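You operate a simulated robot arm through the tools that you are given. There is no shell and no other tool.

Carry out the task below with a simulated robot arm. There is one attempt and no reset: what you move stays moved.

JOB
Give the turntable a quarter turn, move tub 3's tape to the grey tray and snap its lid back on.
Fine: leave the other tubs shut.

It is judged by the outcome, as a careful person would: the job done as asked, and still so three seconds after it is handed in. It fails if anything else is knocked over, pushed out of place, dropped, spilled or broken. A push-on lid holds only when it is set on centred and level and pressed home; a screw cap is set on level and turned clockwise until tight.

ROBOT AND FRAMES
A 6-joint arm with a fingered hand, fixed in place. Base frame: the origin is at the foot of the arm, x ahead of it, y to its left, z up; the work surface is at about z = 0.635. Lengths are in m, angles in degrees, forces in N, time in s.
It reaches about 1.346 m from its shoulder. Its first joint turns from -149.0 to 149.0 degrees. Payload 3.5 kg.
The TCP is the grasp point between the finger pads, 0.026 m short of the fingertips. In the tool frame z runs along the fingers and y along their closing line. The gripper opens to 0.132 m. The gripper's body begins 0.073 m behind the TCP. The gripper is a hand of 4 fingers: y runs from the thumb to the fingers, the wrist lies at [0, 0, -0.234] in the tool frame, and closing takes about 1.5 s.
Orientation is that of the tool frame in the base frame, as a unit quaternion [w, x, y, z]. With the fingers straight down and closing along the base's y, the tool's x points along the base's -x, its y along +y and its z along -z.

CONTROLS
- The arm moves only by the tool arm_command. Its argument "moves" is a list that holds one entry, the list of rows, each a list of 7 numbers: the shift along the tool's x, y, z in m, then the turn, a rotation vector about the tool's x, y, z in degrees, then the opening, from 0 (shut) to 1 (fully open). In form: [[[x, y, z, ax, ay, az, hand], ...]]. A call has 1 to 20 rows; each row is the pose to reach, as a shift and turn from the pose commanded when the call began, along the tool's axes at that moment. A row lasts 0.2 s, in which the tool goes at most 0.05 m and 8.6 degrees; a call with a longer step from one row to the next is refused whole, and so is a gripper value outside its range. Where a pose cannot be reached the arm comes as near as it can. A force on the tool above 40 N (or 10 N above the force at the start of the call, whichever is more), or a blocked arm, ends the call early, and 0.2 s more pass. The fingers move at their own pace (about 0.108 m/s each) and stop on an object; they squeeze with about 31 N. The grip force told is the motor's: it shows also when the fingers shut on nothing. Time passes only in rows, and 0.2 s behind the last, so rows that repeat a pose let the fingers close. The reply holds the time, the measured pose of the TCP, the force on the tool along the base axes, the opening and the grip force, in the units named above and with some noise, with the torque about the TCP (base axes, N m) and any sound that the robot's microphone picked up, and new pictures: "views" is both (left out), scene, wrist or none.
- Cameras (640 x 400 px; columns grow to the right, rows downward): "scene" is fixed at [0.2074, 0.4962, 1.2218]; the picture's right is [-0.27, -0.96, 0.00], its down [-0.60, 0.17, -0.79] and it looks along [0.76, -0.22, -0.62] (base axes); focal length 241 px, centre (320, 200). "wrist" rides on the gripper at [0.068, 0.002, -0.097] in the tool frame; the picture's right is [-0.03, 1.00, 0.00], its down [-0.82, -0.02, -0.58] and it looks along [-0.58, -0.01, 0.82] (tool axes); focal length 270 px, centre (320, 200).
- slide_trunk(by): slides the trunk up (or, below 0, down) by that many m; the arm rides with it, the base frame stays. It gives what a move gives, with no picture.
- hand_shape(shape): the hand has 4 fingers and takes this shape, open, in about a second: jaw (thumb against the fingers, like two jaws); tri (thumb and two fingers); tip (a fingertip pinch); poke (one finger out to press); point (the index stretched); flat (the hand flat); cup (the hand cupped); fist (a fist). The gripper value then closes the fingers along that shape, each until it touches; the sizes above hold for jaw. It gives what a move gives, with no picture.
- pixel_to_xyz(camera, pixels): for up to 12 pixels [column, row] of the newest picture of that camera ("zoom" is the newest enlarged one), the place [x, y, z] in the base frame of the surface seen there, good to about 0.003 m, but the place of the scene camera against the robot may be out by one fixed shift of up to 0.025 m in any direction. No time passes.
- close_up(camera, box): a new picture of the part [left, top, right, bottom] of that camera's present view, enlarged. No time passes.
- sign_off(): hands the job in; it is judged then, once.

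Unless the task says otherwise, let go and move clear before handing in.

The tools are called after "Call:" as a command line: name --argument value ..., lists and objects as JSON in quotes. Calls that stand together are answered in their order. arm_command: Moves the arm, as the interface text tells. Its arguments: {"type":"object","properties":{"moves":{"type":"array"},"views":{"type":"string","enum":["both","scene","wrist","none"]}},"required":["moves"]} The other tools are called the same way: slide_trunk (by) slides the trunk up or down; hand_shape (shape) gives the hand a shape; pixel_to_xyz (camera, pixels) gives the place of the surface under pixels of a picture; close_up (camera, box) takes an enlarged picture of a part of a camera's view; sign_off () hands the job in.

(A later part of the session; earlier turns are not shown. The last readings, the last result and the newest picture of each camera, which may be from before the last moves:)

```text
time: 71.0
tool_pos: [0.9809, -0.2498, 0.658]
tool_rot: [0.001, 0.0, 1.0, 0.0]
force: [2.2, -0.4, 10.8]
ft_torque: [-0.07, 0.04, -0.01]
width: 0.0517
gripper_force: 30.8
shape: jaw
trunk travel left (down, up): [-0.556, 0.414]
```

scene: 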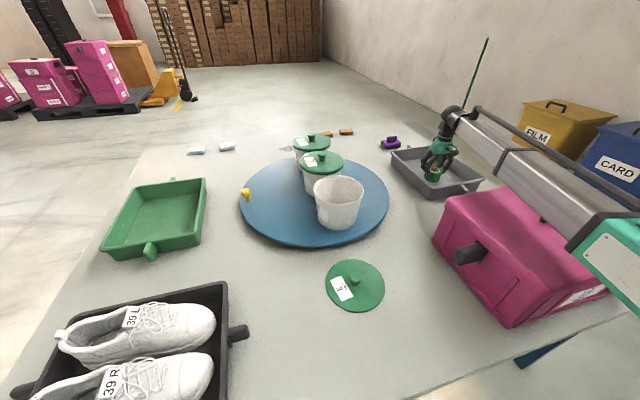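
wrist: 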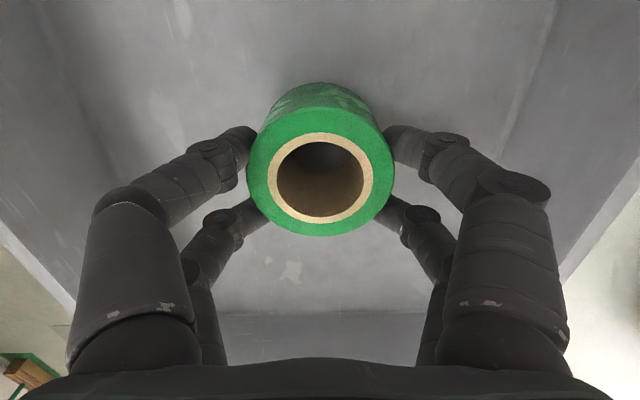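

The force jumped to 10.8 N upward, so the tape touches the floor. I'll back off 1 mm and release gently.

Call:
slide_trunk --by 0.001

Call:
arm_command --moves '[[[0, 0, 0, 0, 0, 0, 0.4], [0, 0, 0, 0, 0, 0, 0.42], [0, 0, 0, 0, 0, 0, 0.45], [0, 0, 0, 0, 0, 0, 0.5], [0, 0, 0, 0, 0, 0, 0.55], [0, 0, 0, 0, 0, 0, 0.55]]]' --views "wrist"

Call:
slide_trunk --by 0.26

Call:
arm_command --moves '[[[0, 0, 0, 0, 0, 0, 0.55]]]'

Call:
close_up --camera "scene" --box '[380, 100, 500, 210]'

```text
time: 71.5
tool_pos: [0.9792, -0.25, 0.6598]
tool_rot: [-0.001, 0.0, 1.0, -0.001]
force: [2.3, -0.5, 5.0]
ft_torque: [-0.02, 0.05, 0.02]
width: 0.0517
gripper_force: 31.2
shape: jaw
trunk travel left (down, up): [-0.557, 0.413]
```

```text
time: 72.9
tool_pos: [0.9798, -0.2515, 0.6586]
tool_rot: [0.001, 0.0, 1.0, 0.001]
force: [-0.1, 0.2, -0.2]
ft_torque: [-0.01, -0.03, -0.03]
width: 0.0719
gripper_force: 0.0
shape: jaw
trunk travel left (down, up): [-0.557, 0.413]
```

wrist: 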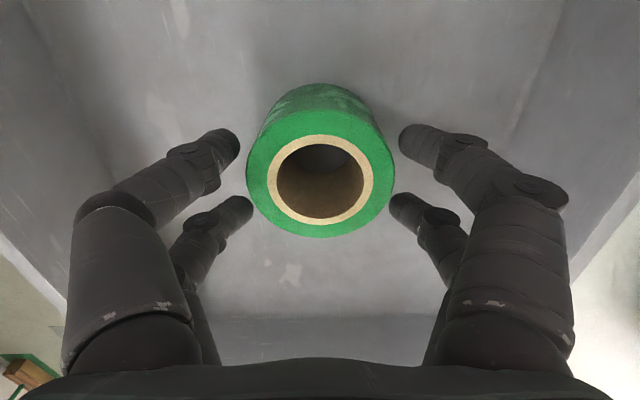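

```text
time: 75.6
tool_pos: [0.9791, -0.2494, 0.9177]
tool_rot: [-0.001, 0.0, 1.0, 0.0]
force: [0.1, -0.9, -0.2]
ft_torque: [0.0, 0.01, 0.0]
width: 0.0719
gripper_force: 0.0
shape: jaw
trunk travel left (down, up): [-0.817, 0.153]
```

```text
time: 76.0
tool_pos: [0.9799, -0.2497, 0.9184]
tool_rot: [0.0, 0.0, 1.0, 0.0]
force: [-0.3, -0.9, 0.1]
ft_torque: [0.0, 0.02, 0.01]
width: 0.0718
gripper_force: 0.0
shape: jaw
trunk travel left (down, up): [-0.817, 0.153]
```

scene: 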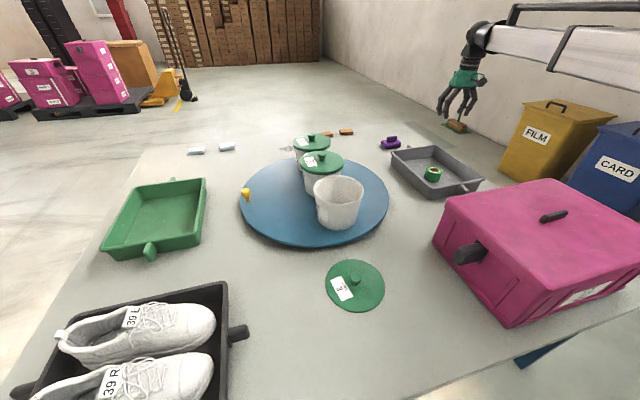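
wrist: 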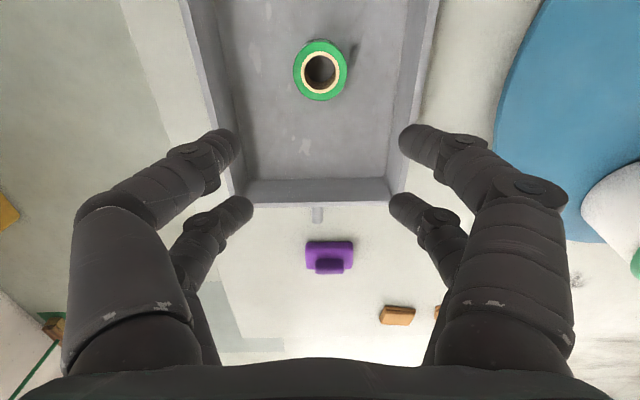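

```text
3.64 times, centred on (440, 155) of scene
```

zoom: 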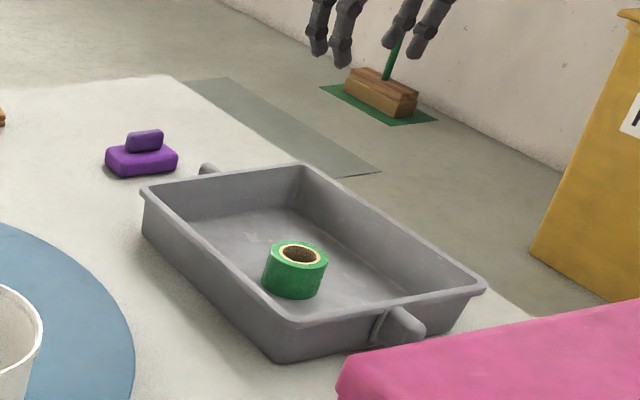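

The tape stands in the grey tray. For the lid I want a level grip on the small knob, so I'll see what the "tri" and "tip" shapes look like here in free space.

Call:
hand_shape --shape "tip"

Call:
arm_command --moves '[[[0, 0, 0, 0, 0, 0, 1.0], [0, 0, 0, 0, 0, 0, 1.0]]]' --views "both"

Call:
arm_command --moves '[[[0, 0, 0, 0, 0, 0, 0.2], [0, 0, 0, 0, 0, 0, 0.2], [0, 0, 0, 0, 0, 0, 0.2], [0, 0, 0, 0, 0, 0, 0.2], [0, 0, 0, 0, 0, 0, 0.2], [0, 0, 0, 0, 0, 0, 0.2]]]' --views "both"

```text
time: 76.9
tool_pos: [0.9798, -0.2509, 0.9185]
tool_rot: [0.0, 0.0, 1.0, 0.0]
force: [0.1, -0.8, 0.3]
ft_torque: [0.01, -0.01, -0.04]
width: 0.1318
gripper_force: 0.1
shape: tip
trunk travel left (down, up): [-0.817, 0.153]
```

```text
time: 77.5
tool_pos: [0.979, -0.2499, 0.9192]
tool_rot: [0.0, 0.0, 1.0, 0.001]
force: [-0.2, 0.3, -0.2]
ft_torque: [-0.01, 0.02, -0.01]
width: 0.132
gripper_force: 0.1
shape: tip
trunk travel left (down, up): [-0.817, 0.153]
```

scene: 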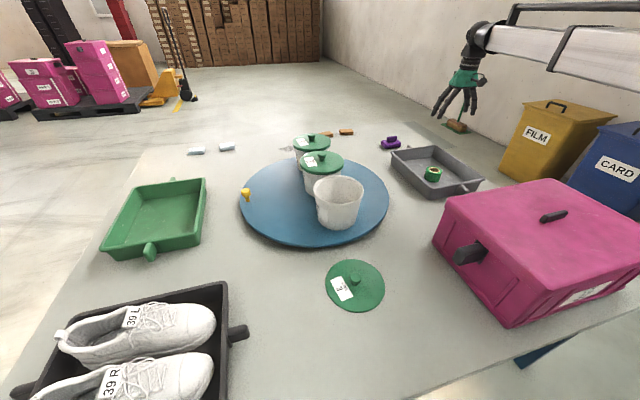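
wrist: 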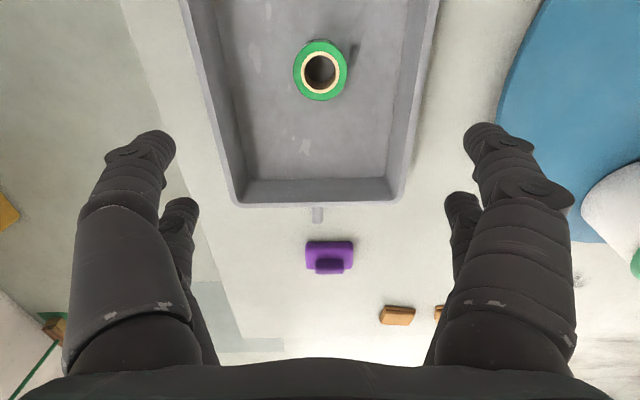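

```text
time: 78.9
tool_pos: [0.9801, -0.2513, 0.9184]
tool_rot: [-0.001, 0.0, 1.0, 0.0]
force: [-1.0, 0.1, -0.1]
ft_torque: [0.01, 0.01, -0.04]
width: 0.0268
gripper_force: 0.1
shape: tip
trunk travel left (down, up): [-0.817, 0.153]
```

scene: 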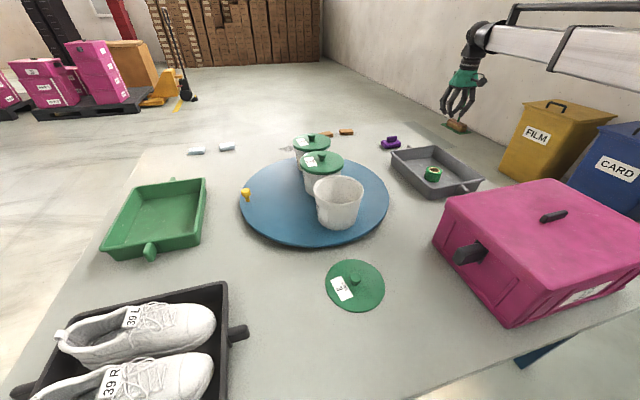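
wrist: 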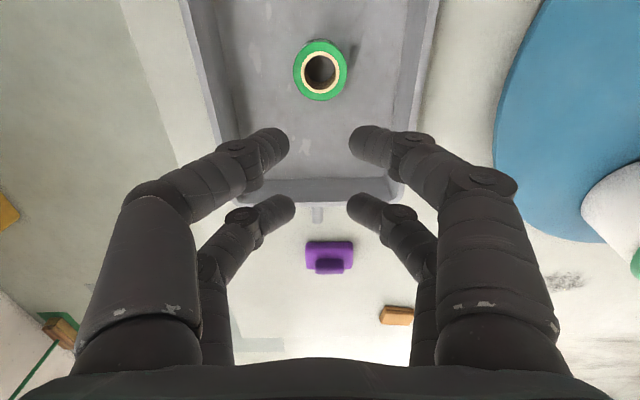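

"Tip" closes just like "jaw". I'll look at "tri" the same way.

Call:
hand_shape --shape "tri"

Call:
arm_command --moves '[[[0, 0, 0, 0, 0, 0, 0.3], [0, 0, 0, 0, 0, 0, 0.2], [0, 0, 0, 0, 0, 0, 0.2], [0, 0, 0, 0, 0, 0, 0.2], [0, 0, 0, 0, 0, 0, 0.2], [0, 0, 0, 0, 0, 0, 0.2]]]' --views "wrist"

Call:
hand_shape --shape "fist"

Call:
arm_command --moves '[[[0, 0, 0, 0, 0, 0, 0.0], [0, 0, 0, 0, 0, 0, 0], [0, 0, 0, 0, 0, 0, 0.0]]]' --views "both"

Call:
close_up --camera "scene" --box '[400, 20, 520, 140]'

```text
time: 79.8
tool_pos: [0.9798, -0.2514, 0.9188]
tool_rot: [-0.001, -0.001, 1.0, 0.0]
force: [-0.4, -0.8, 0.4]
ft_torque: [0.03, 0.0, 0.03]
width: 0.132
gripper_force: 0.1
shape: tri
trunk travel left (down, up): [-0.817, 0.153]
```

```text
time: 81.2
tool_pos: [0.98, -0.25, 0.9177]
tool_rot: [0.001, 0.0, 1.0, 0.001]
force: [0.0, 0.5, 0.0]
ft_torque: [0.02, 0.02, 0.0]
width: 0.027
gripper_force: 0.0
shape: tri
trunk travel left (down, up): [-0.817, 0.153]
```

wrist: 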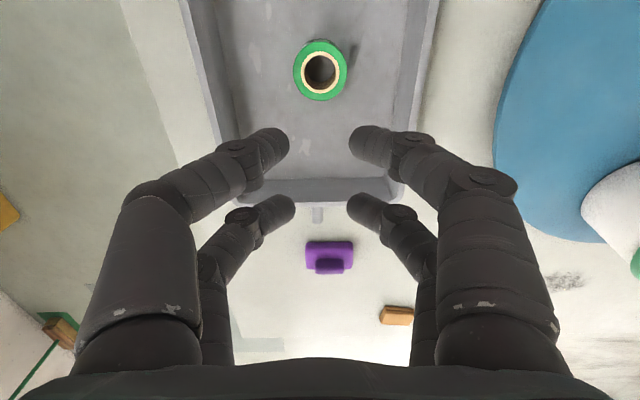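

```text
time: 82.1
tool_pos: [0.98, -0.2507, 0.9191]
tool_rot: [-0.001, 0.0, 1.0, -0.001]
force: [-0.3, -0.5, -0.7]
ft_torque: [-0.02, 0.01, 0.02]
width: 0.0002
gripper_force: 0.1
shape: fist
trunk travel left (down, up): [-0.817, 0.153]
```

```text
time: 82.9
tool_pos: [0.9799, -0.2496, 0.9195]
tool_rot: [-0.001, 0.0, 1.0, 0.0]
force: [1.0, 0.0, -0.1]
ft_torque: [-0.01, 0.01, 0.02]
width: 0.0
gripper_force: 0.0
shape: fist
trunk travel left (down, up): [-0.817, 0.153]
```

scene: 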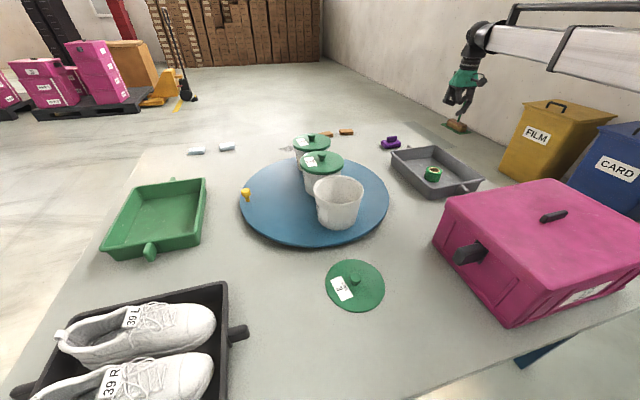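
wrist: 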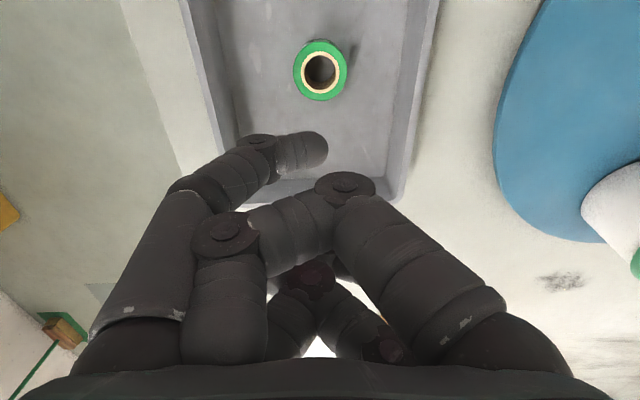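

```text
3.33 times, centred on (460, 80) of scene
```

zoom: 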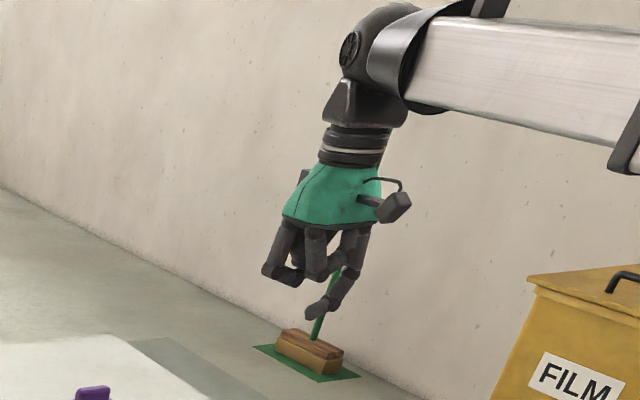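

"Tri" is the same as well and the fist leaves a finger out, so I'll stay with "jaw". I'll go back to the lid lying at about (0.567, 0.299).

Call:
hand_shape --shape "jaw"

Call:
arm_command --moves '[[[0.015, 0.02, 0, 0, 0, 0, 0.5], [0.04, 0.053, 0, 0, 0, 0, 0.5], [0.066, 0.088, 0, 0, 0, 0, 0.5], [0.093, 0.124, 0, 0, 0, 0, 0.5], [0.12, 0.16, 0, 0, 0, 0, 0.5], [0.147, 0.196, 0, 0, 0, 0, 0.5], [0.174, 0.232, 0, 0, 0, 0, 0.5], [0.201, 0.268, 0, 0, 0, 0, 0.5], [0.228, 0.304, 0, 0, 0, 0, 0.5], [0.255, 0.34, 0, 0, 0, 0, 0.5], [0.282, 0.376, 0, 0, 0, 0, 0.5], [0.309, 0.412, 0, 0, 0, 0, 0.5], [0.336, 0.448, 0, 0, 0, 0, 0.5], [0.363, 0.484, 0, 0, 0, 0, 0.5], [0.388, 0.517, 0, 0, 0, 0, 0.5], [0.405, 0.54, 0, 0, 0, 0, 0.5], [0.412, 0.549, 0, 0, 0, 0, 0.5], [0.412, 0.549, 0, 0, 0, 0, 0.5]]]'

Call:
pixel_to_xyz --camera "wrist" --pixels '[[320, 60], [310, 60], [330, 60], [320, 50], [320, 70], [320, 110]]'

```text
time: 83.8
tool_pos: [0.9787, -0.2507, 0.9177]
tool_rot: [0.0, -0.001, 1.0, -0.001]
force: [-0.4, -0.4, 0.6]
ft_torque: [0.03, 0.0, 0.0]
width: 0.1319
gripper_force: 0.0
shape: jaw
trunk travel left (down, up): [-0.817, 0.153]
```

```text
time: 87.6
tool_pos: [0.5681, 0.2975, 0.9187]
tool_rot: [0.0, 0.0, 1.0, 0.0]
force: [0.5, 0.1, -0.3]
ft_torque: [-0.02, -0.02, 0.02]
width: 0.0665
gripper_force: 0.1
shape: jaw
out of reach, approached as far as the arm can: row 13, 15
trunk travel left (down, up): [-0.817, 0.153]
```

scene: 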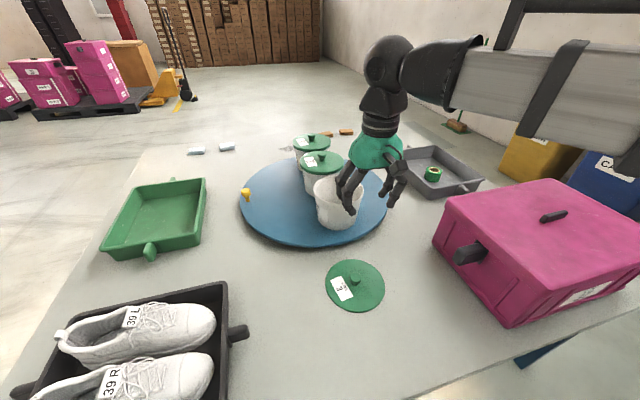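
wrist: 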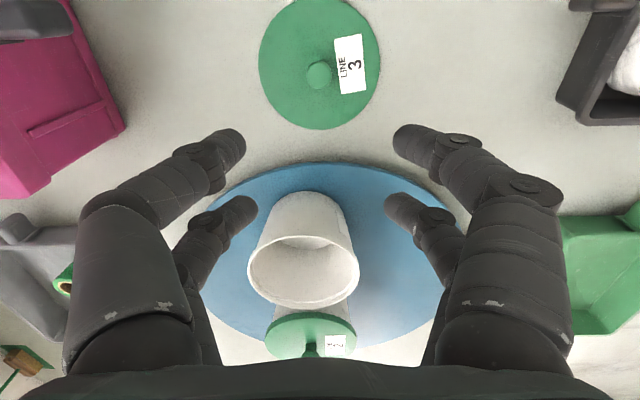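

```text
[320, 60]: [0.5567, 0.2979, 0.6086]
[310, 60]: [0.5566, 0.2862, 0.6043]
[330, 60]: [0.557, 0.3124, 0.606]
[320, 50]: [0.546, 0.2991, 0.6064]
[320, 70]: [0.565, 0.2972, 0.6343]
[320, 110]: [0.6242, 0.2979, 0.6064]
```

The lid's knob shows at wrist (319,75). I'll measure its centre precisely.

Call:
pixel_to_xyz --camera "wrist" --pixels '[[319, 75], [309, 75], [329, 75], [319, 65], [319, 86], [262, 60], [378, 60], [319, 127]]'

Call:
close_up --camera "wrist" --box '[240, 0, 400, 140]'

```text
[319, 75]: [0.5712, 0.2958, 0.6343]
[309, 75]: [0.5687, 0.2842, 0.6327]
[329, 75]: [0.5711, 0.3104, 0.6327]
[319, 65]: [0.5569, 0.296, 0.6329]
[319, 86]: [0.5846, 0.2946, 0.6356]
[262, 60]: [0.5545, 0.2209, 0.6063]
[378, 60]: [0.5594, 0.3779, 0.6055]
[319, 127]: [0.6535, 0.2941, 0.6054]
```

```text
2.86 times, centred on (320, 70) of wrist
```

zoom: 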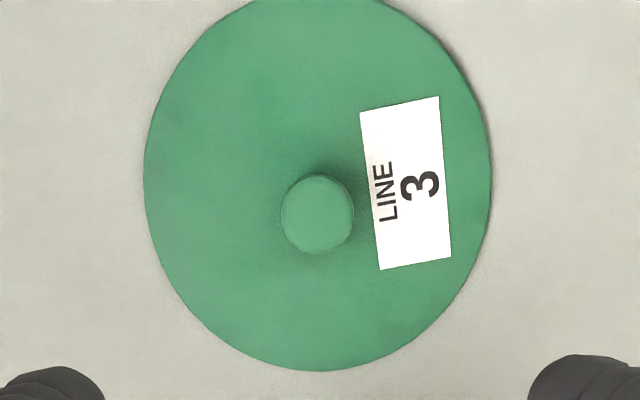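

The cap is about 0.032 m across with centre (0.5705, 0.2965), so the fingers close under it around the stem. I'll align and lower so the fingertips nearly touch the lid, for a level grip.

Call:
arm_command --moves '[[[-0.0024, -0.001, 0, 0, 0, 0, 0.5], [-0.0024, -0.001, 0, 0, 0, 0, 0.5]]]' --views "none"

Call:
slide_trunk --by -0.265

Call:
arm_command --moves '[[[0, 0, 0, 0, 0, 0, 0.5]]]'

Call:
pixel_to_xyz --camera "wrist" --pixels '[[320, 180], [300, 180], [340, 180], [320, 160], [320, 205], [320, 100], [245, 143], [250, 208], [395, 143]]'

```text
time: 88.2
tool_pos: [0.5701, 0.2956, 0.9195]
tool_rot: [0.0, 0.0, 1.0, 0.0]
force: [-1.1, 0.1, -0.5]
ft_torque: [0.01, 0.04, 0.0]
width: 0.0665
gripper_force: 0.1
shape: jaw
trunk travel left (down, up): [-0.817, 0.153]
```

```text
time: 90.9
tool_pos: [0.5697, 0.2973, 0.6539]
tool_rot: [0.0, 0.0, 1.0, 0.0]
force: [-0.9, 0.3, 0.3]
ft_torque: [0.0, -0.03, 0.01]
width: 0.0662
gripper_force: 0.0
shape: jaw
trunk travel left (down, up): [-0.552, 0.418]
```

```text
time: 91.3
tool_pos: [0.5697, 0.2971, 0.6532]
tool_rot: [0.0, 0.0, 1.0, 0.0]
force: [0.7, -0.6, 0.3]
ft_torque: [-0.03, 0.01, -0.04]
width: 0.0663
gripper_force: 0.1
shape: jaw
trunk travel left (down, up): [-0.552, 0.418]
```

scene: 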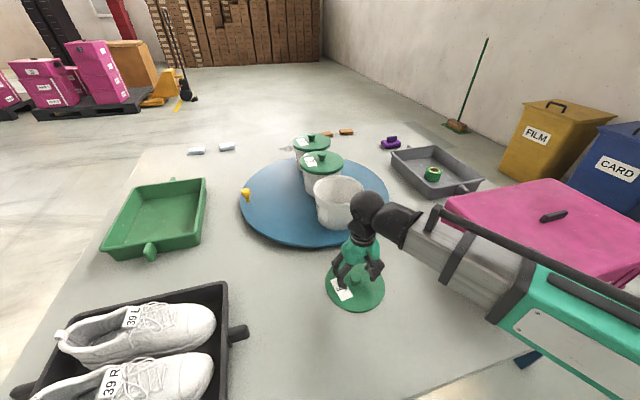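
wrist: 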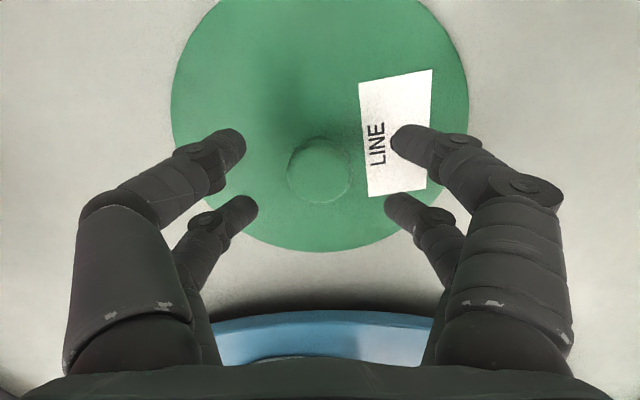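

```text
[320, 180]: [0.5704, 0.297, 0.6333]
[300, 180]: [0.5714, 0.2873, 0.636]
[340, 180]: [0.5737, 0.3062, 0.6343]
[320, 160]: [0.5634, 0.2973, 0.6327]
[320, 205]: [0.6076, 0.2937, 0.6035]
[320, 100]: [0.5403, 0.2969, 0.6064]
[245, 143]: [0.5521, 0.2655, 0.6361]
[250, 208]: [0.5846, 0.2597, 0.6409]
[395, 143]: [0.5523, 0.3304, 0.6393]
```

The knob is between the finger pairs (cap centre ≈(0.568, 0.296)). I'll lower to put the fingertips just above the lid.

Call:
slide_trunk --by -0.018

Call:
slide_trunk --by -0.002

```text
time: 91.9
tool_pos: [0.5698, 0.2963, 0.6348]
tool_rot: [0.0, 0.0, 1.0, 0.0]
force: [-0.4, -0.5, 0.3]
ft_torque: [-0.03, -0.03, -0.02]
width: 0.0664
gripper_force: 0.2
shape: jaw
trunk travel left (down, up): [-0.534, 0.436]
```

```text
time: 92.4
tool_pos: [0.5716, 0.2961, 0.6332]
tool_rot: [0.0, 0.0, 1.0, 0.0]
force: [0.2, -0.3, 0.5]
ft_torque: [-0.02, 0.01, 0.0]
width: 0.0665
gripper_force: 0.1
shape: jaw
trunk travel left (down, up): [-0.532, 0.438]
```

No contact yet at TCP 0.633. I'll close slowly and watch the lid.

Call:
arm_command --moves '[[[0, 0, 0, 0, 0, 0, 0.4], [0, 0, 0, 0, 0, 0, 0.3], [0, 0, 0, 0, 0, 0, 0.25], [0, 0, 0, 0, 0, 0, 0.2], [0, 0, 0, 0, 0, 0, 0.16], [0, 0, 0, 0, 0, 0, 0.12], [0, 0, 0, 0, 0, 0, 0.12]]]' --views "wrist"

Call:
pixel_to_xyz --camera "wrist" --pixels '[[320, 20], [320, 260], [180, 120], [470, 120], [320, 100], [320, 190], [240, 40], [400, 40]]'

```text
time: 94.0
tool_pos: [0.5704, 0.2956, 0.6333]
tool_rot: [0.0, -0.001, 1.0, 0.001]
force: [-0.3, -0.2, 1.1]
ft_torque: [0.01, -0.02, 0.0]
width: 0.0162
gripper_force: 0.2
shape: jaw
trunk travel left (down, up): [-0.532, 0.438]
```

wrist: 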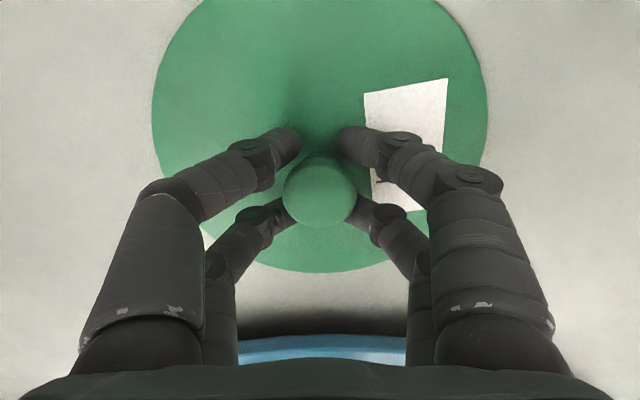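

```text
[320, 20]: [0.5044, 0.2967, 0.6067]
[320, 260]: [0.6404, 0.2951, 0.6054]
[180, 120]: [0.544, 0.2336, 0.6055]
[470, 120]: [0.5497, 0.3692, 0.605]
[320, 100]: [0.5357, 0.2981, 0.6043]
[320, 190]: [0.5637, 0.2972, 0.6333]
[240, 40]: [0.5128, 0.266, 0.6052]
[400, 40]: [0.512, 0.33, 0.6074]
```

Fingers are at 0.016 m opening with the lid still flat on the table. I'll close fully.

Call:
arm_command --moves '[[[0, 0, 0, 0, 0, 0, 0.08], [0, 0, 0, 0, 0, 0, 0.04], [0, 0, 0, 0, 0, 0, 0.0], [0, 0, 0, 0, 0, 0, 0.0], [0, 0, 0, 0, 0, 0, 0.0]]]' --views "wrist"

Call:
pixel_to_xyz --camera "wrist" --pixels '[[320, 20], [320, 255], [180, 120], [470, 120], [320, 100], [320, 190], [240, 40], [400, 40]]'

```text
time: 95.2
tool_pos: [0.5706, 0.2975, 0.6338]
tool_rot: [0.0, 0.0, 1.0, 0.0]
force: [0.1, 0.0, -0.3]
ft_torque: [-0.04, 0.02, -0.01]
width: 0.0001
gripper_force: 30.9
shape: jaw
trunk travel left (down, up): [-0.532, 0.438]
```

wrist: 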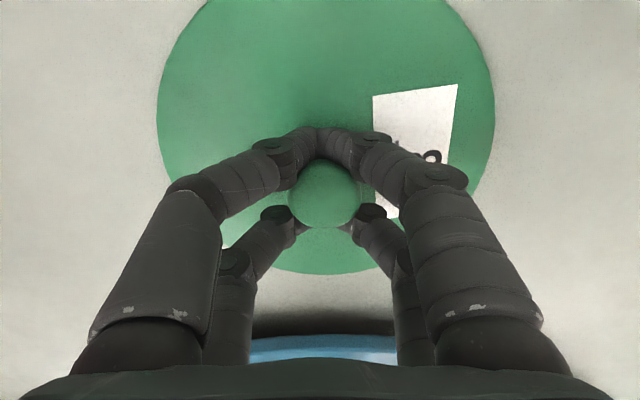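

```text
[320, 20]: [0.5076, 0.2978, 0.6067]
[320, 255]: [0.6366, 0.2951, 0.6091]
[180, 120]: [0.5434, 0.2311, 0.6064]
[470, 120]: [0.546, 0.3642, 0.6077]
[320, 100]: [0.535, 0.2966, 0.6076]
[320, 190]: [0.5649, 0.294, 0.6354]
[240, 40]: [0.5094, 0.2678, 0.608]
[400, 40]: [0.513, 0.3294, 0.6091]
```

The lid stays nearly level (0.607 to 0.609). I'll lift it 3 cm and re-measure its attitude.

Call:
slide_trunk --by 0.03

Call:
arm_command --moves '[[[0, 0, 0, 0, 0, 0, 0.0]]]'

Call:
pixel_to_xyz --camera "wrist" --pixels '[[320, 20], [320, 255], [180, 120], [470, 120], [320, 100], [320, 190], [240, 40], [400, 40], [280, 260], [360, 260]]'

```text
time: 96.0
tool_pos: [0.5699, 0.2969, 0.6641]
tool_rot: [0.0, 0.0, 1.0, 0.0]
force: [0.4, 0.3, -1.1]
ft_torque: [0.0, -0.03, 0.02]
width: 0.0
gripper_force: 31.1
shape: jaw
trunk travel left (down, up): [-0.562, 0.408]
```

```text
time: 96.4
tool_pos: [0.5697, 0.2972, 0.6639]
tool_rot: [0.001, 0.0, 1.0, 0.0]
force: [-0.2, -0.7, -1.0]
ft_torque: [0.0, 0.01, 0.0]
width: 0.0
gripper_force: 30.9
shape: jaw
trunk travel left (down, up): [-0.562, 0.408]
```

scene: 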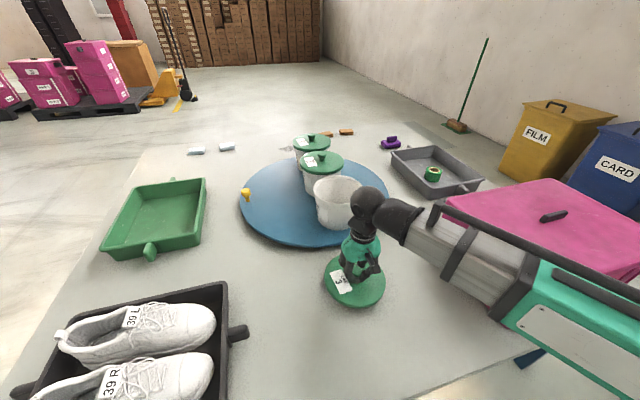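
wrist: 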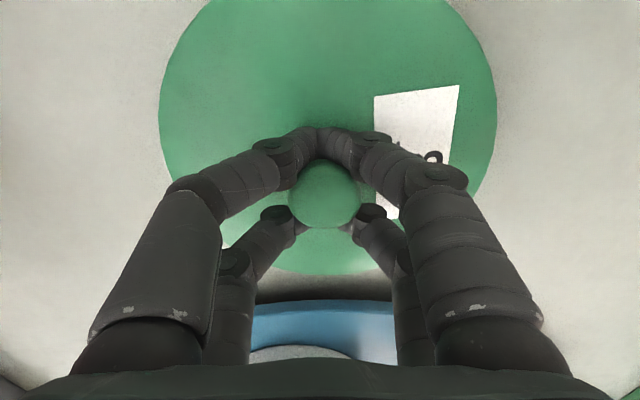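

```text
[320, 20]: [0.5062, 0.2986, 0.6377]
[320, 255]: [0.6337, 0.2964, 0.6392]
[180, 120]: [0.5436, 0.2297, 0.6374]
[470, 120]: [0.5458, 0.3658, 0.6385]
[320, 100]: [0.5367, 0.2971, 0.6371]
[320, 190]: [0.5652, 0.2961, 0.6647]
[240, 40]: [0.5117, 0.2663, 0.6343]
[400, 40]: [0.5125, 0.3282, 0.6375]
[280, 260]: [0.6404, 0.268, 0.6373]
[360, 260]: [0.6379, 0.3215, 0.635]
```

The lid is held level (within about 0.5°), top 0.0265 below the TCP. I'll locate its centre relative to the hand from its edges.

Call:
pixel_to_xyz --camera "wrist" --pixels '[[162, 90], [493, 90], [164, 110], [494, 110], [175, 60], [478, 60], [190, 30], [462, 30], [320, 272], [290, 180], [358, 180], [324, 226]]'

Call:
close_up --camera "wrist" --box '[140, 0, 520, 290]'

```text
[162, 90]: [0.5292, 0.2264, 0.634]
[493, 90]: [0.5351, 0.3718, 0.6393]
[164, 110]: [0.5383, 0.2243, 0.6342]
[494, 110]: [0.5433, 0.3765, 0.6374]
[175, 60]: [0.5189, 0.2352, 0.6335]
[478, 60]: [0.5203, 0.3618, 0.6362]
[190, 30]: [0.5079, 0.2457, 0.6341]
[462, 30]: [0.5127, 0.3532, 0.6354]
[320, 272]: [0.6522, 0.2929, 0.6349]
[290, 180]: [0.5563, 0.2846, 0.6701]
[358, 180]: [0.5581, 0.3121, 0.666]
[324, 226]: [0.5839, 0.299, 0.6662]
```

```text
1.38 times, centred on (330, 145) of wrist
```

zoom: 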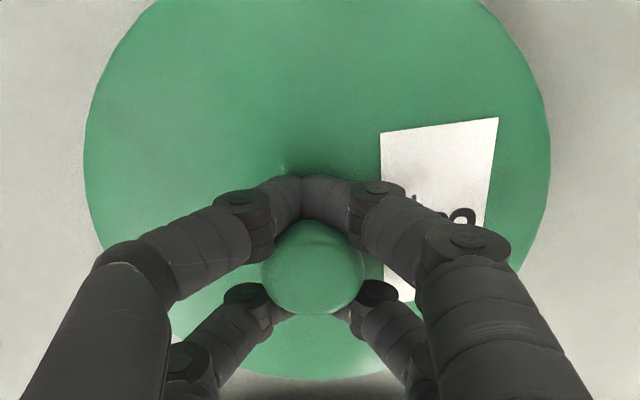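

Lid centre ≈ TCP + (0.001, 0.002), radius ≈0.082. I'll raise it clear, then move toward the tub centre (≈(0.815, 0.269)), stopping above for an alignment check.

Call:
slide_trunk --by 0.2

Call:
arm_command --moves '[[[0, 0, 0, 0, 0, 0, 0.0]]]'

Call:
close_up --camera "scene" --box '[280, 140, 420, 260]'

```text
time: 98.6
tool_pos: [0.57, 0.2965, 0.8639]
tool_rot: [-0.001, -0.001, 1.0, 0.0]
force: [-0.1, -0.6, -0.5]
ft_torque: [0.03, 0.0, -0.01]
width: 0.0
gripper_force: 30.7
shape: jaw
trunk travel left (down, up): [-0.762, 0.208]
```

```text
time: 99.0
tool_pos: [0.5703, 0.2963, 0.8633]
tool_rot: [0.0, 0.0, 1.0, 0.0]
force: [0.0, -0.7, -0.8]
ft_torque: [-0.01, -0.04, -0.01]
width: 0.0001
gripper_force: 30.8
shape: jaw
trunk travel left (down, up): [-0.762, 0.208]
```

scene: 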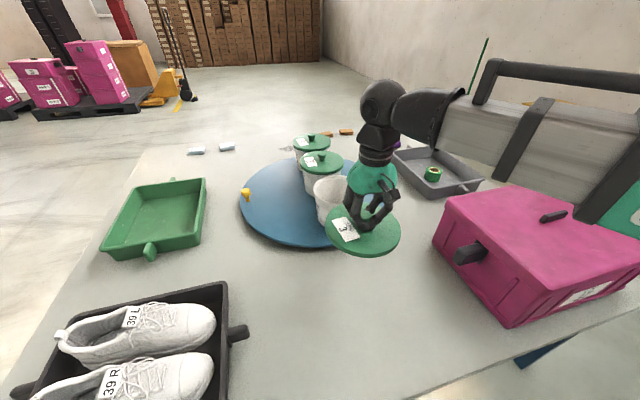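
wrist: 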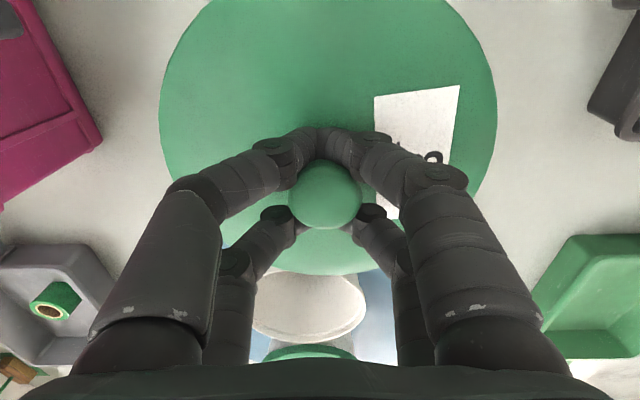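

```text
3.33 times, centred on (350, 200) of scene
```

zoom: 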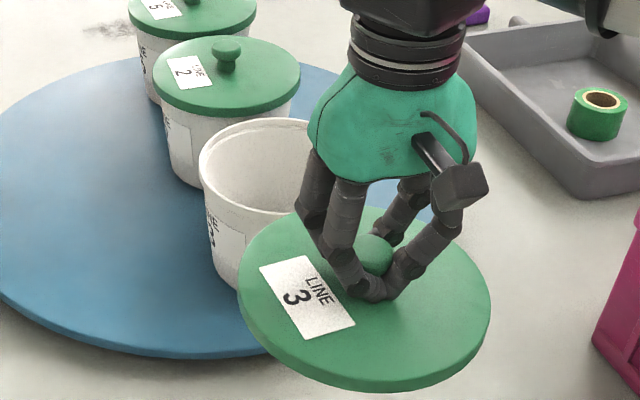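

The tub's far rim is visible in the wrist view (rows 270–340). I'll use it to measure the rim's left, right and far edges.

Call:
pixel_to_xyz --camera "wrist" --pixels '[[252, 300], [365, 300], [254, 312], [362, 312], [308, 338], [290, 336], [330, 336], [308, 333], [275, 331], [345, 331]]'

Call:
close_up --camera "wrist" --box '[230, 260, 390, 360]'

```text
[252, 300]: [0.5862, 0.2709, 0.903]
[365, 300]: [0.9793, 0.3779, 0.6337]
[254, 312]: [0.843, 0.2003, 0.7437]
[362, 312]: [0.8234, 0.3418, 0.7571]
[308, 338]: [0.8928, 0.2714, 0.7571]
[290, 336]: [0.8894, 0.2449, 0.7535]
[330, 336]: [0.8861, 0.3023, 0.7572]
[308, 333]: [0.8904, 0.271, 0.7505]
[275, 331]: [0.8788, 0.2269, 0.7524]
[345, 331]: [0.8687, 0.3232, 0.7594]
```

```text
4.00 times, centred on (310, 310) of wrist
```

zoom: 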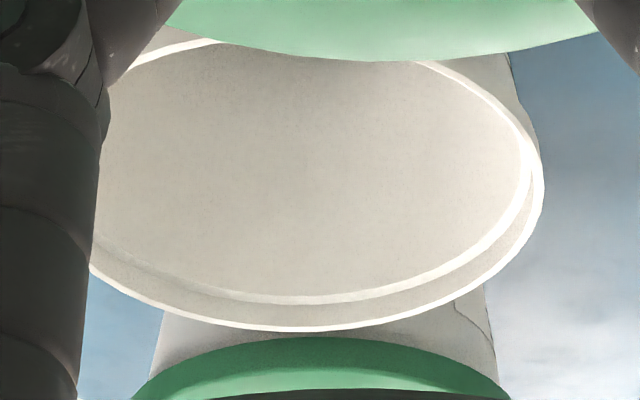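

Call:
pixel_to_xyz --camera "zoom" --pixels '[[280, 328], [400, 312], [480, 274], [528, 222], [540, 185], [533, 150], [500, 102], [440, 66], [120, 278], [180, 308], [220, 42], [175, 50]]'

```text
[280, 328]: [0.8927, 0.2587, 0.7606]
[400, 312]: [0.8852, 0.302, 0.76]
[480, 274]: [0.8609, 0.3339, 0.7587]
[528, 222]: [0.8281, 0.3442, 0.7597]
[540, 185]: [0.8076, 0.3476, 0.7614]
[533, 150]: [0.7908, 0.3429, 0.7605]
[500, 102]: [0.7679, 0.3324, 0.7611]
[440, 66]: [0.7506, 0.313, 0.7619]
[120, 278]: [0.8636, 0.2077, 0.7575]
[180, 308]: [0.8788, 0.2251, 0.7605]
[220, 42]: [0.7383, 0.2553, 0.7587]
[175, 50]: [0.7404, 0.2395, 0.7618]
```

Fitting those rim points gives the tub centre at (0.8145, 0.2692). I'll move so the lid's centre is over it: TCP to (0.8135, 0.2674).

Call:
arm_command --moves '[[[-0.02, -0.002, 0, 0, 0, 0, 0], [-0.05, -0.006, 0, 0, 0, 0, 0], [-0.085, -0.01, 0, 0, 0, 0, 0], [-0.12, -0.014, 0, 0, 0, 0, 0], [-0.155, -0.018, 0, 0, 0, 0, 0], [-0.19, -0.022, 0, 0, 0, 0, 0], [-0.22, -0.026, 0, 0, 0, 0, 0], [-0.236, -0.028, 0, 0, 0, 0, 0], [-0.2433, -0.029, 0, 0, 0, 0, 0], [-0.2433, -0.029, 0, 0, 0, 0, 0], [-0.2433, -0.029, 0, 0, 0, 0, 0]]]'

Call:
pixel_to_xyz --camera "wrist" --pixels '[[162, 90], [493, 90], [164, 110], [494, 110], [175, 60], [478, 60], [190, 30], [462, 30], [320, 272], [300, 271], [290, 180], [358, 180]]'

Call:
close_up --camera "scene" --box '[290, 120, 390, 240]'

```text
time: 101.4
tool_pos: [0.8115, 0.2661, 0.863]
tool_rot: [-0.001, 0.0, 1.0, 0.0]
force: [0.1, 0.1, -1.3]
ft_torque: [0.01, 0.03, 0.01]
width: 0.0001
gripper_force: 31.3
shape: jaw
trunk travel left (down, up): [-0.762, 0.208]
```

scene: 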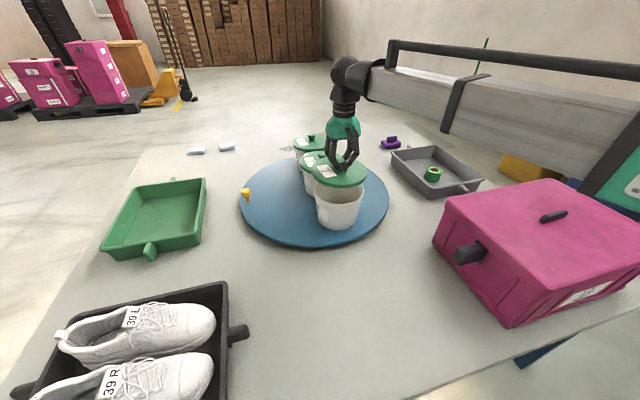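
wrist: 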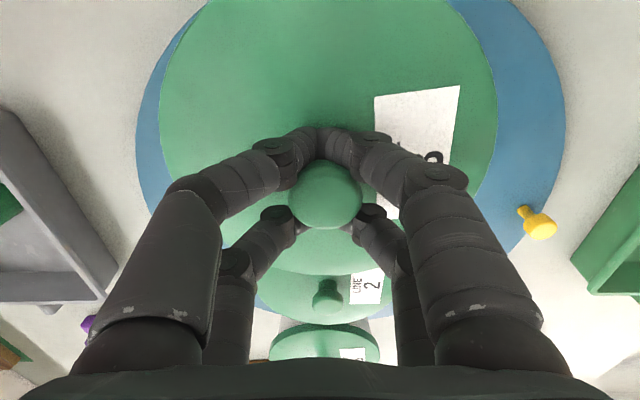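

```text
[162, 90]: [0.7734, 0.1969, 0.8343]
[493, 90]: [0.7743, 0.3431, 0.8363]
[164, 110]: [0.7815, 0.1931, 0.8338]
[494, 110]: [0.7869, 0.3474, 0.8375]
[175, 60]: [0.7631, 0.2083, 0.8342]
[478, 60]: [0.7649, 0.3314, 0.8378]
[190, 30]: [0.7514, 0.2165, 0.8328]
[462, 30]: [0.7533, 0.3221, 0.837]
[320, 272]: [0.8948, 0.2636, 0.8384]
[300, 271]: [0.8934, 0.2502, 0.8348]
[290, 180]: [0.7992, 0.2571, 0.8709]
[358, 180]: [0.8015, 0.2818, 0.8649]
```

```text
3.33 times, centred on (340, 180) of scene
```

zoom: 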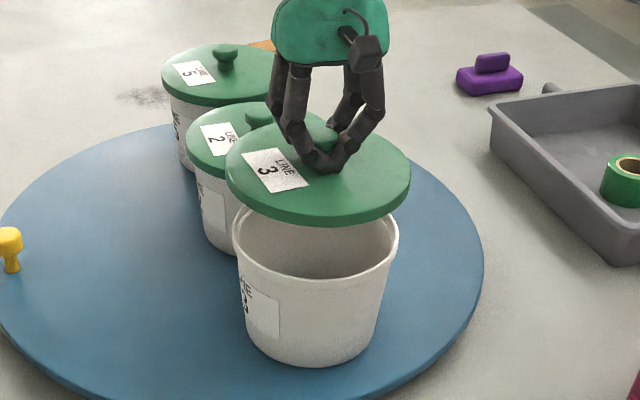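

The lid's centre measures ≈(0.8138, 0.2699), within a millimetre of the tub centre, and nearly level. I'll lower it onto the rim in small steps.

Call:
slide_trunk --by -0.055

Call:
arm_command --moves '[[[0, 0, 0, 0, 0, 0, 0.0]]]'

Call:
close_up --camera "scene" --box '[290, 120, 390, 240]'

```text
time: 102.3
tool_pos: [0.8131, 0.266, 0.8082]
tool_rot: [0.0, 0.0, 1.0, 0.0]
force: [0.9, 0.5, -0.4]
ft_torque: [-0.05, 0.02, 0.01]
width: 0.0
gripper_force: 31.5
shape: jaw
trunk travel left (down, up): [-0.707, 0.263]
```

```text
time: 102.7
tool_pos: [0.8126, 0.2665, 0.809]
tool_rot: [-0.001, 0.0, 1.0, 0.0]
force: [0.9, 0.5, -0.2]
ft_torque: [-0.02, -0.01, 0.0]
width: 0.0003
gripper_force: 31.0
shape: jaw
trunk travel left (down, up): [-0.707, 0.263]
```

scene: 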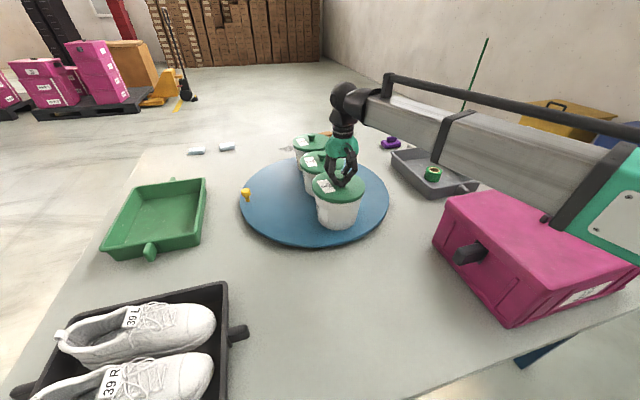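
wrist: 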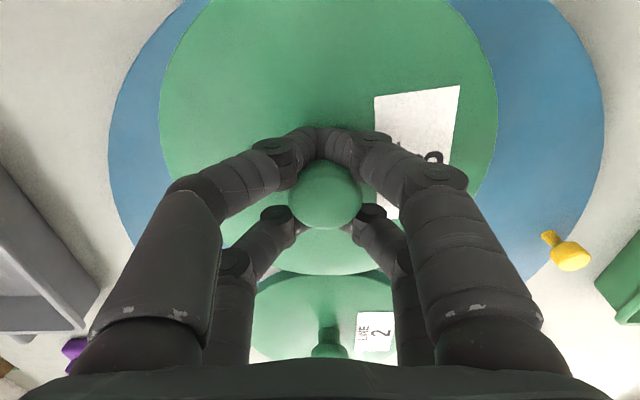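

```text
3.33 times, centred on (340, 180) of scene
```

zoom: 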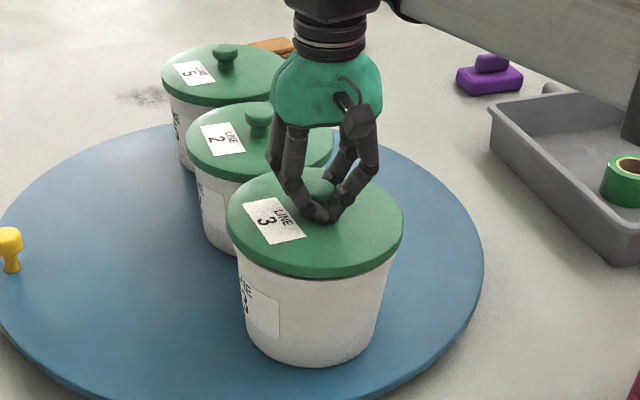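

The lid lines up with the tub in the scene close-up. I'll continue down in small steps to contact.

Call:
slide_trunk --by -0.009

Call:
slide_trunk --by -0.003

Call:
slide_trunk --by -0.002

```text
time: 103.3
tool_pos: [0.8134, 0.2669, 0.7993]
tool_rot: [0.0, 0.001, 1.0, 0.0]
force: [0.6, -0.4, -1.6]
ft_torque: [-0.03, -0.03, 0.04]
width: 0.0
gripper_force: 30.9
shape: jaw
trunk travel left (down, up): [-0.698, 0.272]
```

```text
time: 103.8
tool_pos: [0.8124, 0.2662, 0.7962]
tool_rot: [0.001, 0.0, 1.0, 0.001]
force: [-0.1, 0.1, -0.7]
ft_torque: [0.02, -0.01, 0.01]
width: 0.0003
gripper_force: 30.9
shape: jaw
trunk travel left (down, up): [-0.695, 0.275]
```

```text
time: 104.3
tool_pos: [0.8128, 0.2668, 0.7947]
tool_rot: [-0.001, -0.001, 1.0, 0.0]
force: [0.4, -0.8, -0.4]
ft_torque: [-0.01, 0.05, 0.03]
width: 0.0001
gripper_force: 31.6
shape: jaw
trunk travel left (down, up): [-0.693, 0.277]
```

Call:
slide_trunk --by -0.002

Call:
arm_command --moves '[[[0, 0, 0, 0, 0, 0, 0.0]]]'

Call:
pixel_to_xyz --camera "wrist" --pixels '[[320, 20], [320, 255], [170, 110], [480, 100], [320, 100], [240, 40], [400, 40], [320, 266]]'

Call:
close_up --camera "scene" --box '[290, 120, 390, 240]'

```text
time: 104.9
tool_pos: [0.8127, 0.2665, 0.7935]
tool_rot: [0.001, 0.001, 1.0, -0.001]
force: [4.4, 0.7, 6.9]
ft_torque: [-0.04, 0.12, -0.01]
width: 0.0
gripper_force: 30.4
shape: jaw
trunk travel left (down, up): [-0.691, 0.279]
heard: snap
```

```text
time: 105.3
tool_pos: [0.8137, 0.2661, 0.7931]
tool_rot: [0.001, 0.001, 1.0, 0.0]
force: [6.0, 0.0, 8.8]
ft_torque: [-0.04, 0.05, -0.04]
width: 0.0001
gripper_force: 30.9
shape: jaw
trunk travel left (down, up): [-0.691, 0.279]
```

scene: 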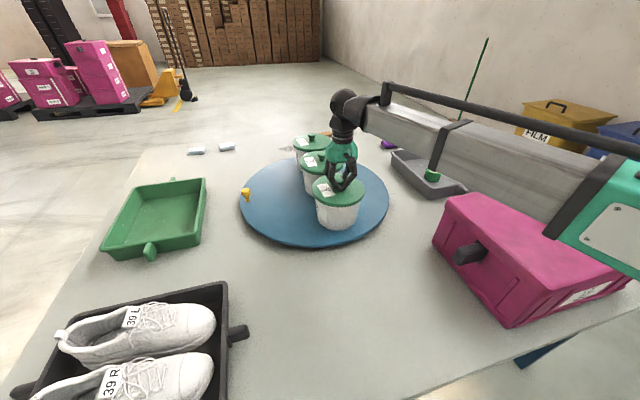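
wrist: 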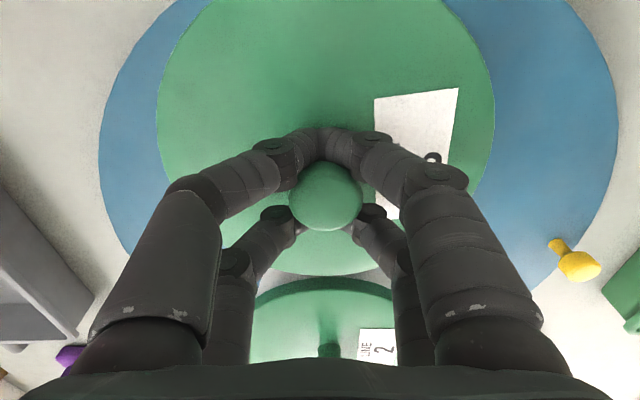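

```text
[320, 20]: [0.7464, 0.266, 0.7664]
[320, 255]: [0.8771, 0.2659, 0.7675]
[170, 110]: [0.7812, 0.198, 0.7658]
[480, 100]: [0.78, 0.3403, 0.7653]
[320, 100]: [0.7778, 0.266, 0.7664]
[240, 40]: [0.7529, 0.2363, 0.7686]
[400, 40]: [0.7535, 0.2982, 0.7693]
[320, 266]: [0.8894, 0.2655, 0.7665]
```

```text
3.33 times, centred on (340, 180) of scene
```

zoom: 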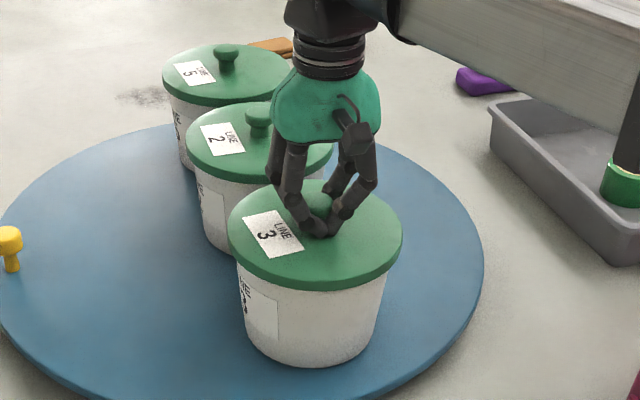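

I heard the snap, and the lid now measures 0.766–0.769 all round, the same seated height as at the start. I'll open the fingers gradually without moving.

Call:
arm_command --moves '[[[0, 0, 0, 0, 0, 0, 0.05], [0, 0, 0, 0, 0, 0, 0.1], [0, 0, 0, 0, 0, 0, 0.15], [0, 0, 0, 0, 0, 0, 0.2], [0, 0, 0, 0, 0, 0, 0.25], [0, 0, 0, 0, 0, 0, 0.32], [0, 0, 0, 0, 0, 0, 0.4], [0, 0, 0, 0, 0, 0, 0.5], [0, 0, 0, 0, 0, 0, 0.5]]]'

Call:
pixel_to_xyz --camera "wrist" --pixels '[[320, 20], [320, 255], [170, 110], [480, 100], [320, 100], [240, 40], [400, 40], [320, 240]]'

```text
time: 107.3
tool_pos: [0.8113, 0.2665, 0.7935]
tool_rot: [0.0, -0.001, 1.0, 0.0]
force: [0.1, -1.2, 8.3]
ft_torque: [0.05, -0.07, -0.05]
width: 0.0626
gripper_force: 0.1
shape: jaw
trunk travel left (down, up): [-0.691, 0.279]
```

scene: 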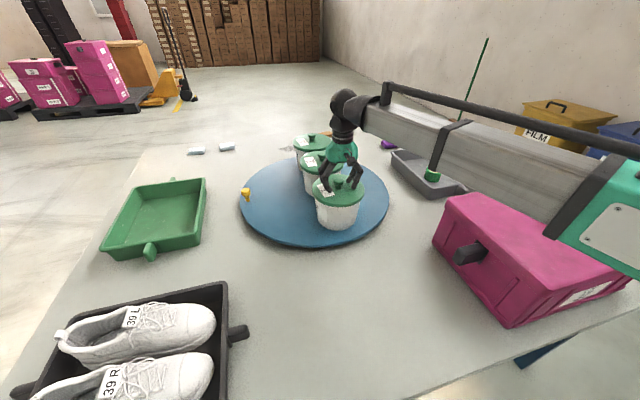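
wrist: 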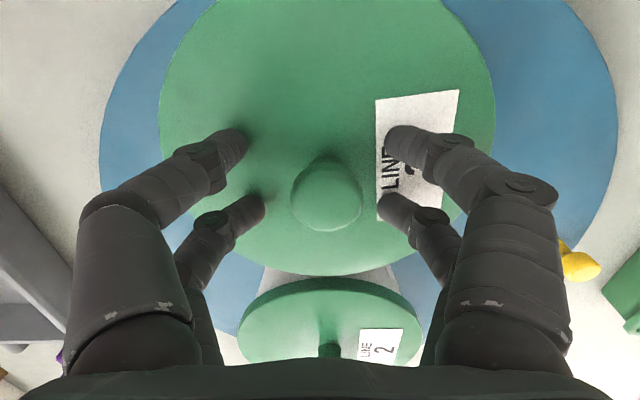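

```text
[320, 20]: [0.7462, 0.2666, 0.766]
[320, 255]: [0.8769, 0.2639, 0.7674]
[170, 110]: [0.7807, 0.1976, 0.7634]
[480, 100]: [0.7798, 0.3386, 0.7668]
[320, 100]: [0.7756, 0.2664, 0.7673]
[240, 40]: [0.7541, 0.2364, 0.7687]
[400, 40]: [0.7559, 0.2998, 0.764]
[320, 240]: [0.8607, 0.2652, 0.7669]
```

The fingers are open and now rest on the lid on both sides of the knob (8 N). I'll press a little more to make sure it's home.

Call:
slide_trunk --by -0.002

```text
time: 107.8
tool_pos: [0.8114, 0.2667, 0.7926]
tool_rot: [0.001, 0.0, 1.0, -0.001]
force: [6.8, -0.9, 29.7]
ft_torque: [0.1, -0.17, -0.05]
width: 0.0625
gripper_force: 0.1
shape: jaw
trunk travel left (down, up): [-0.689, 0.281]
```

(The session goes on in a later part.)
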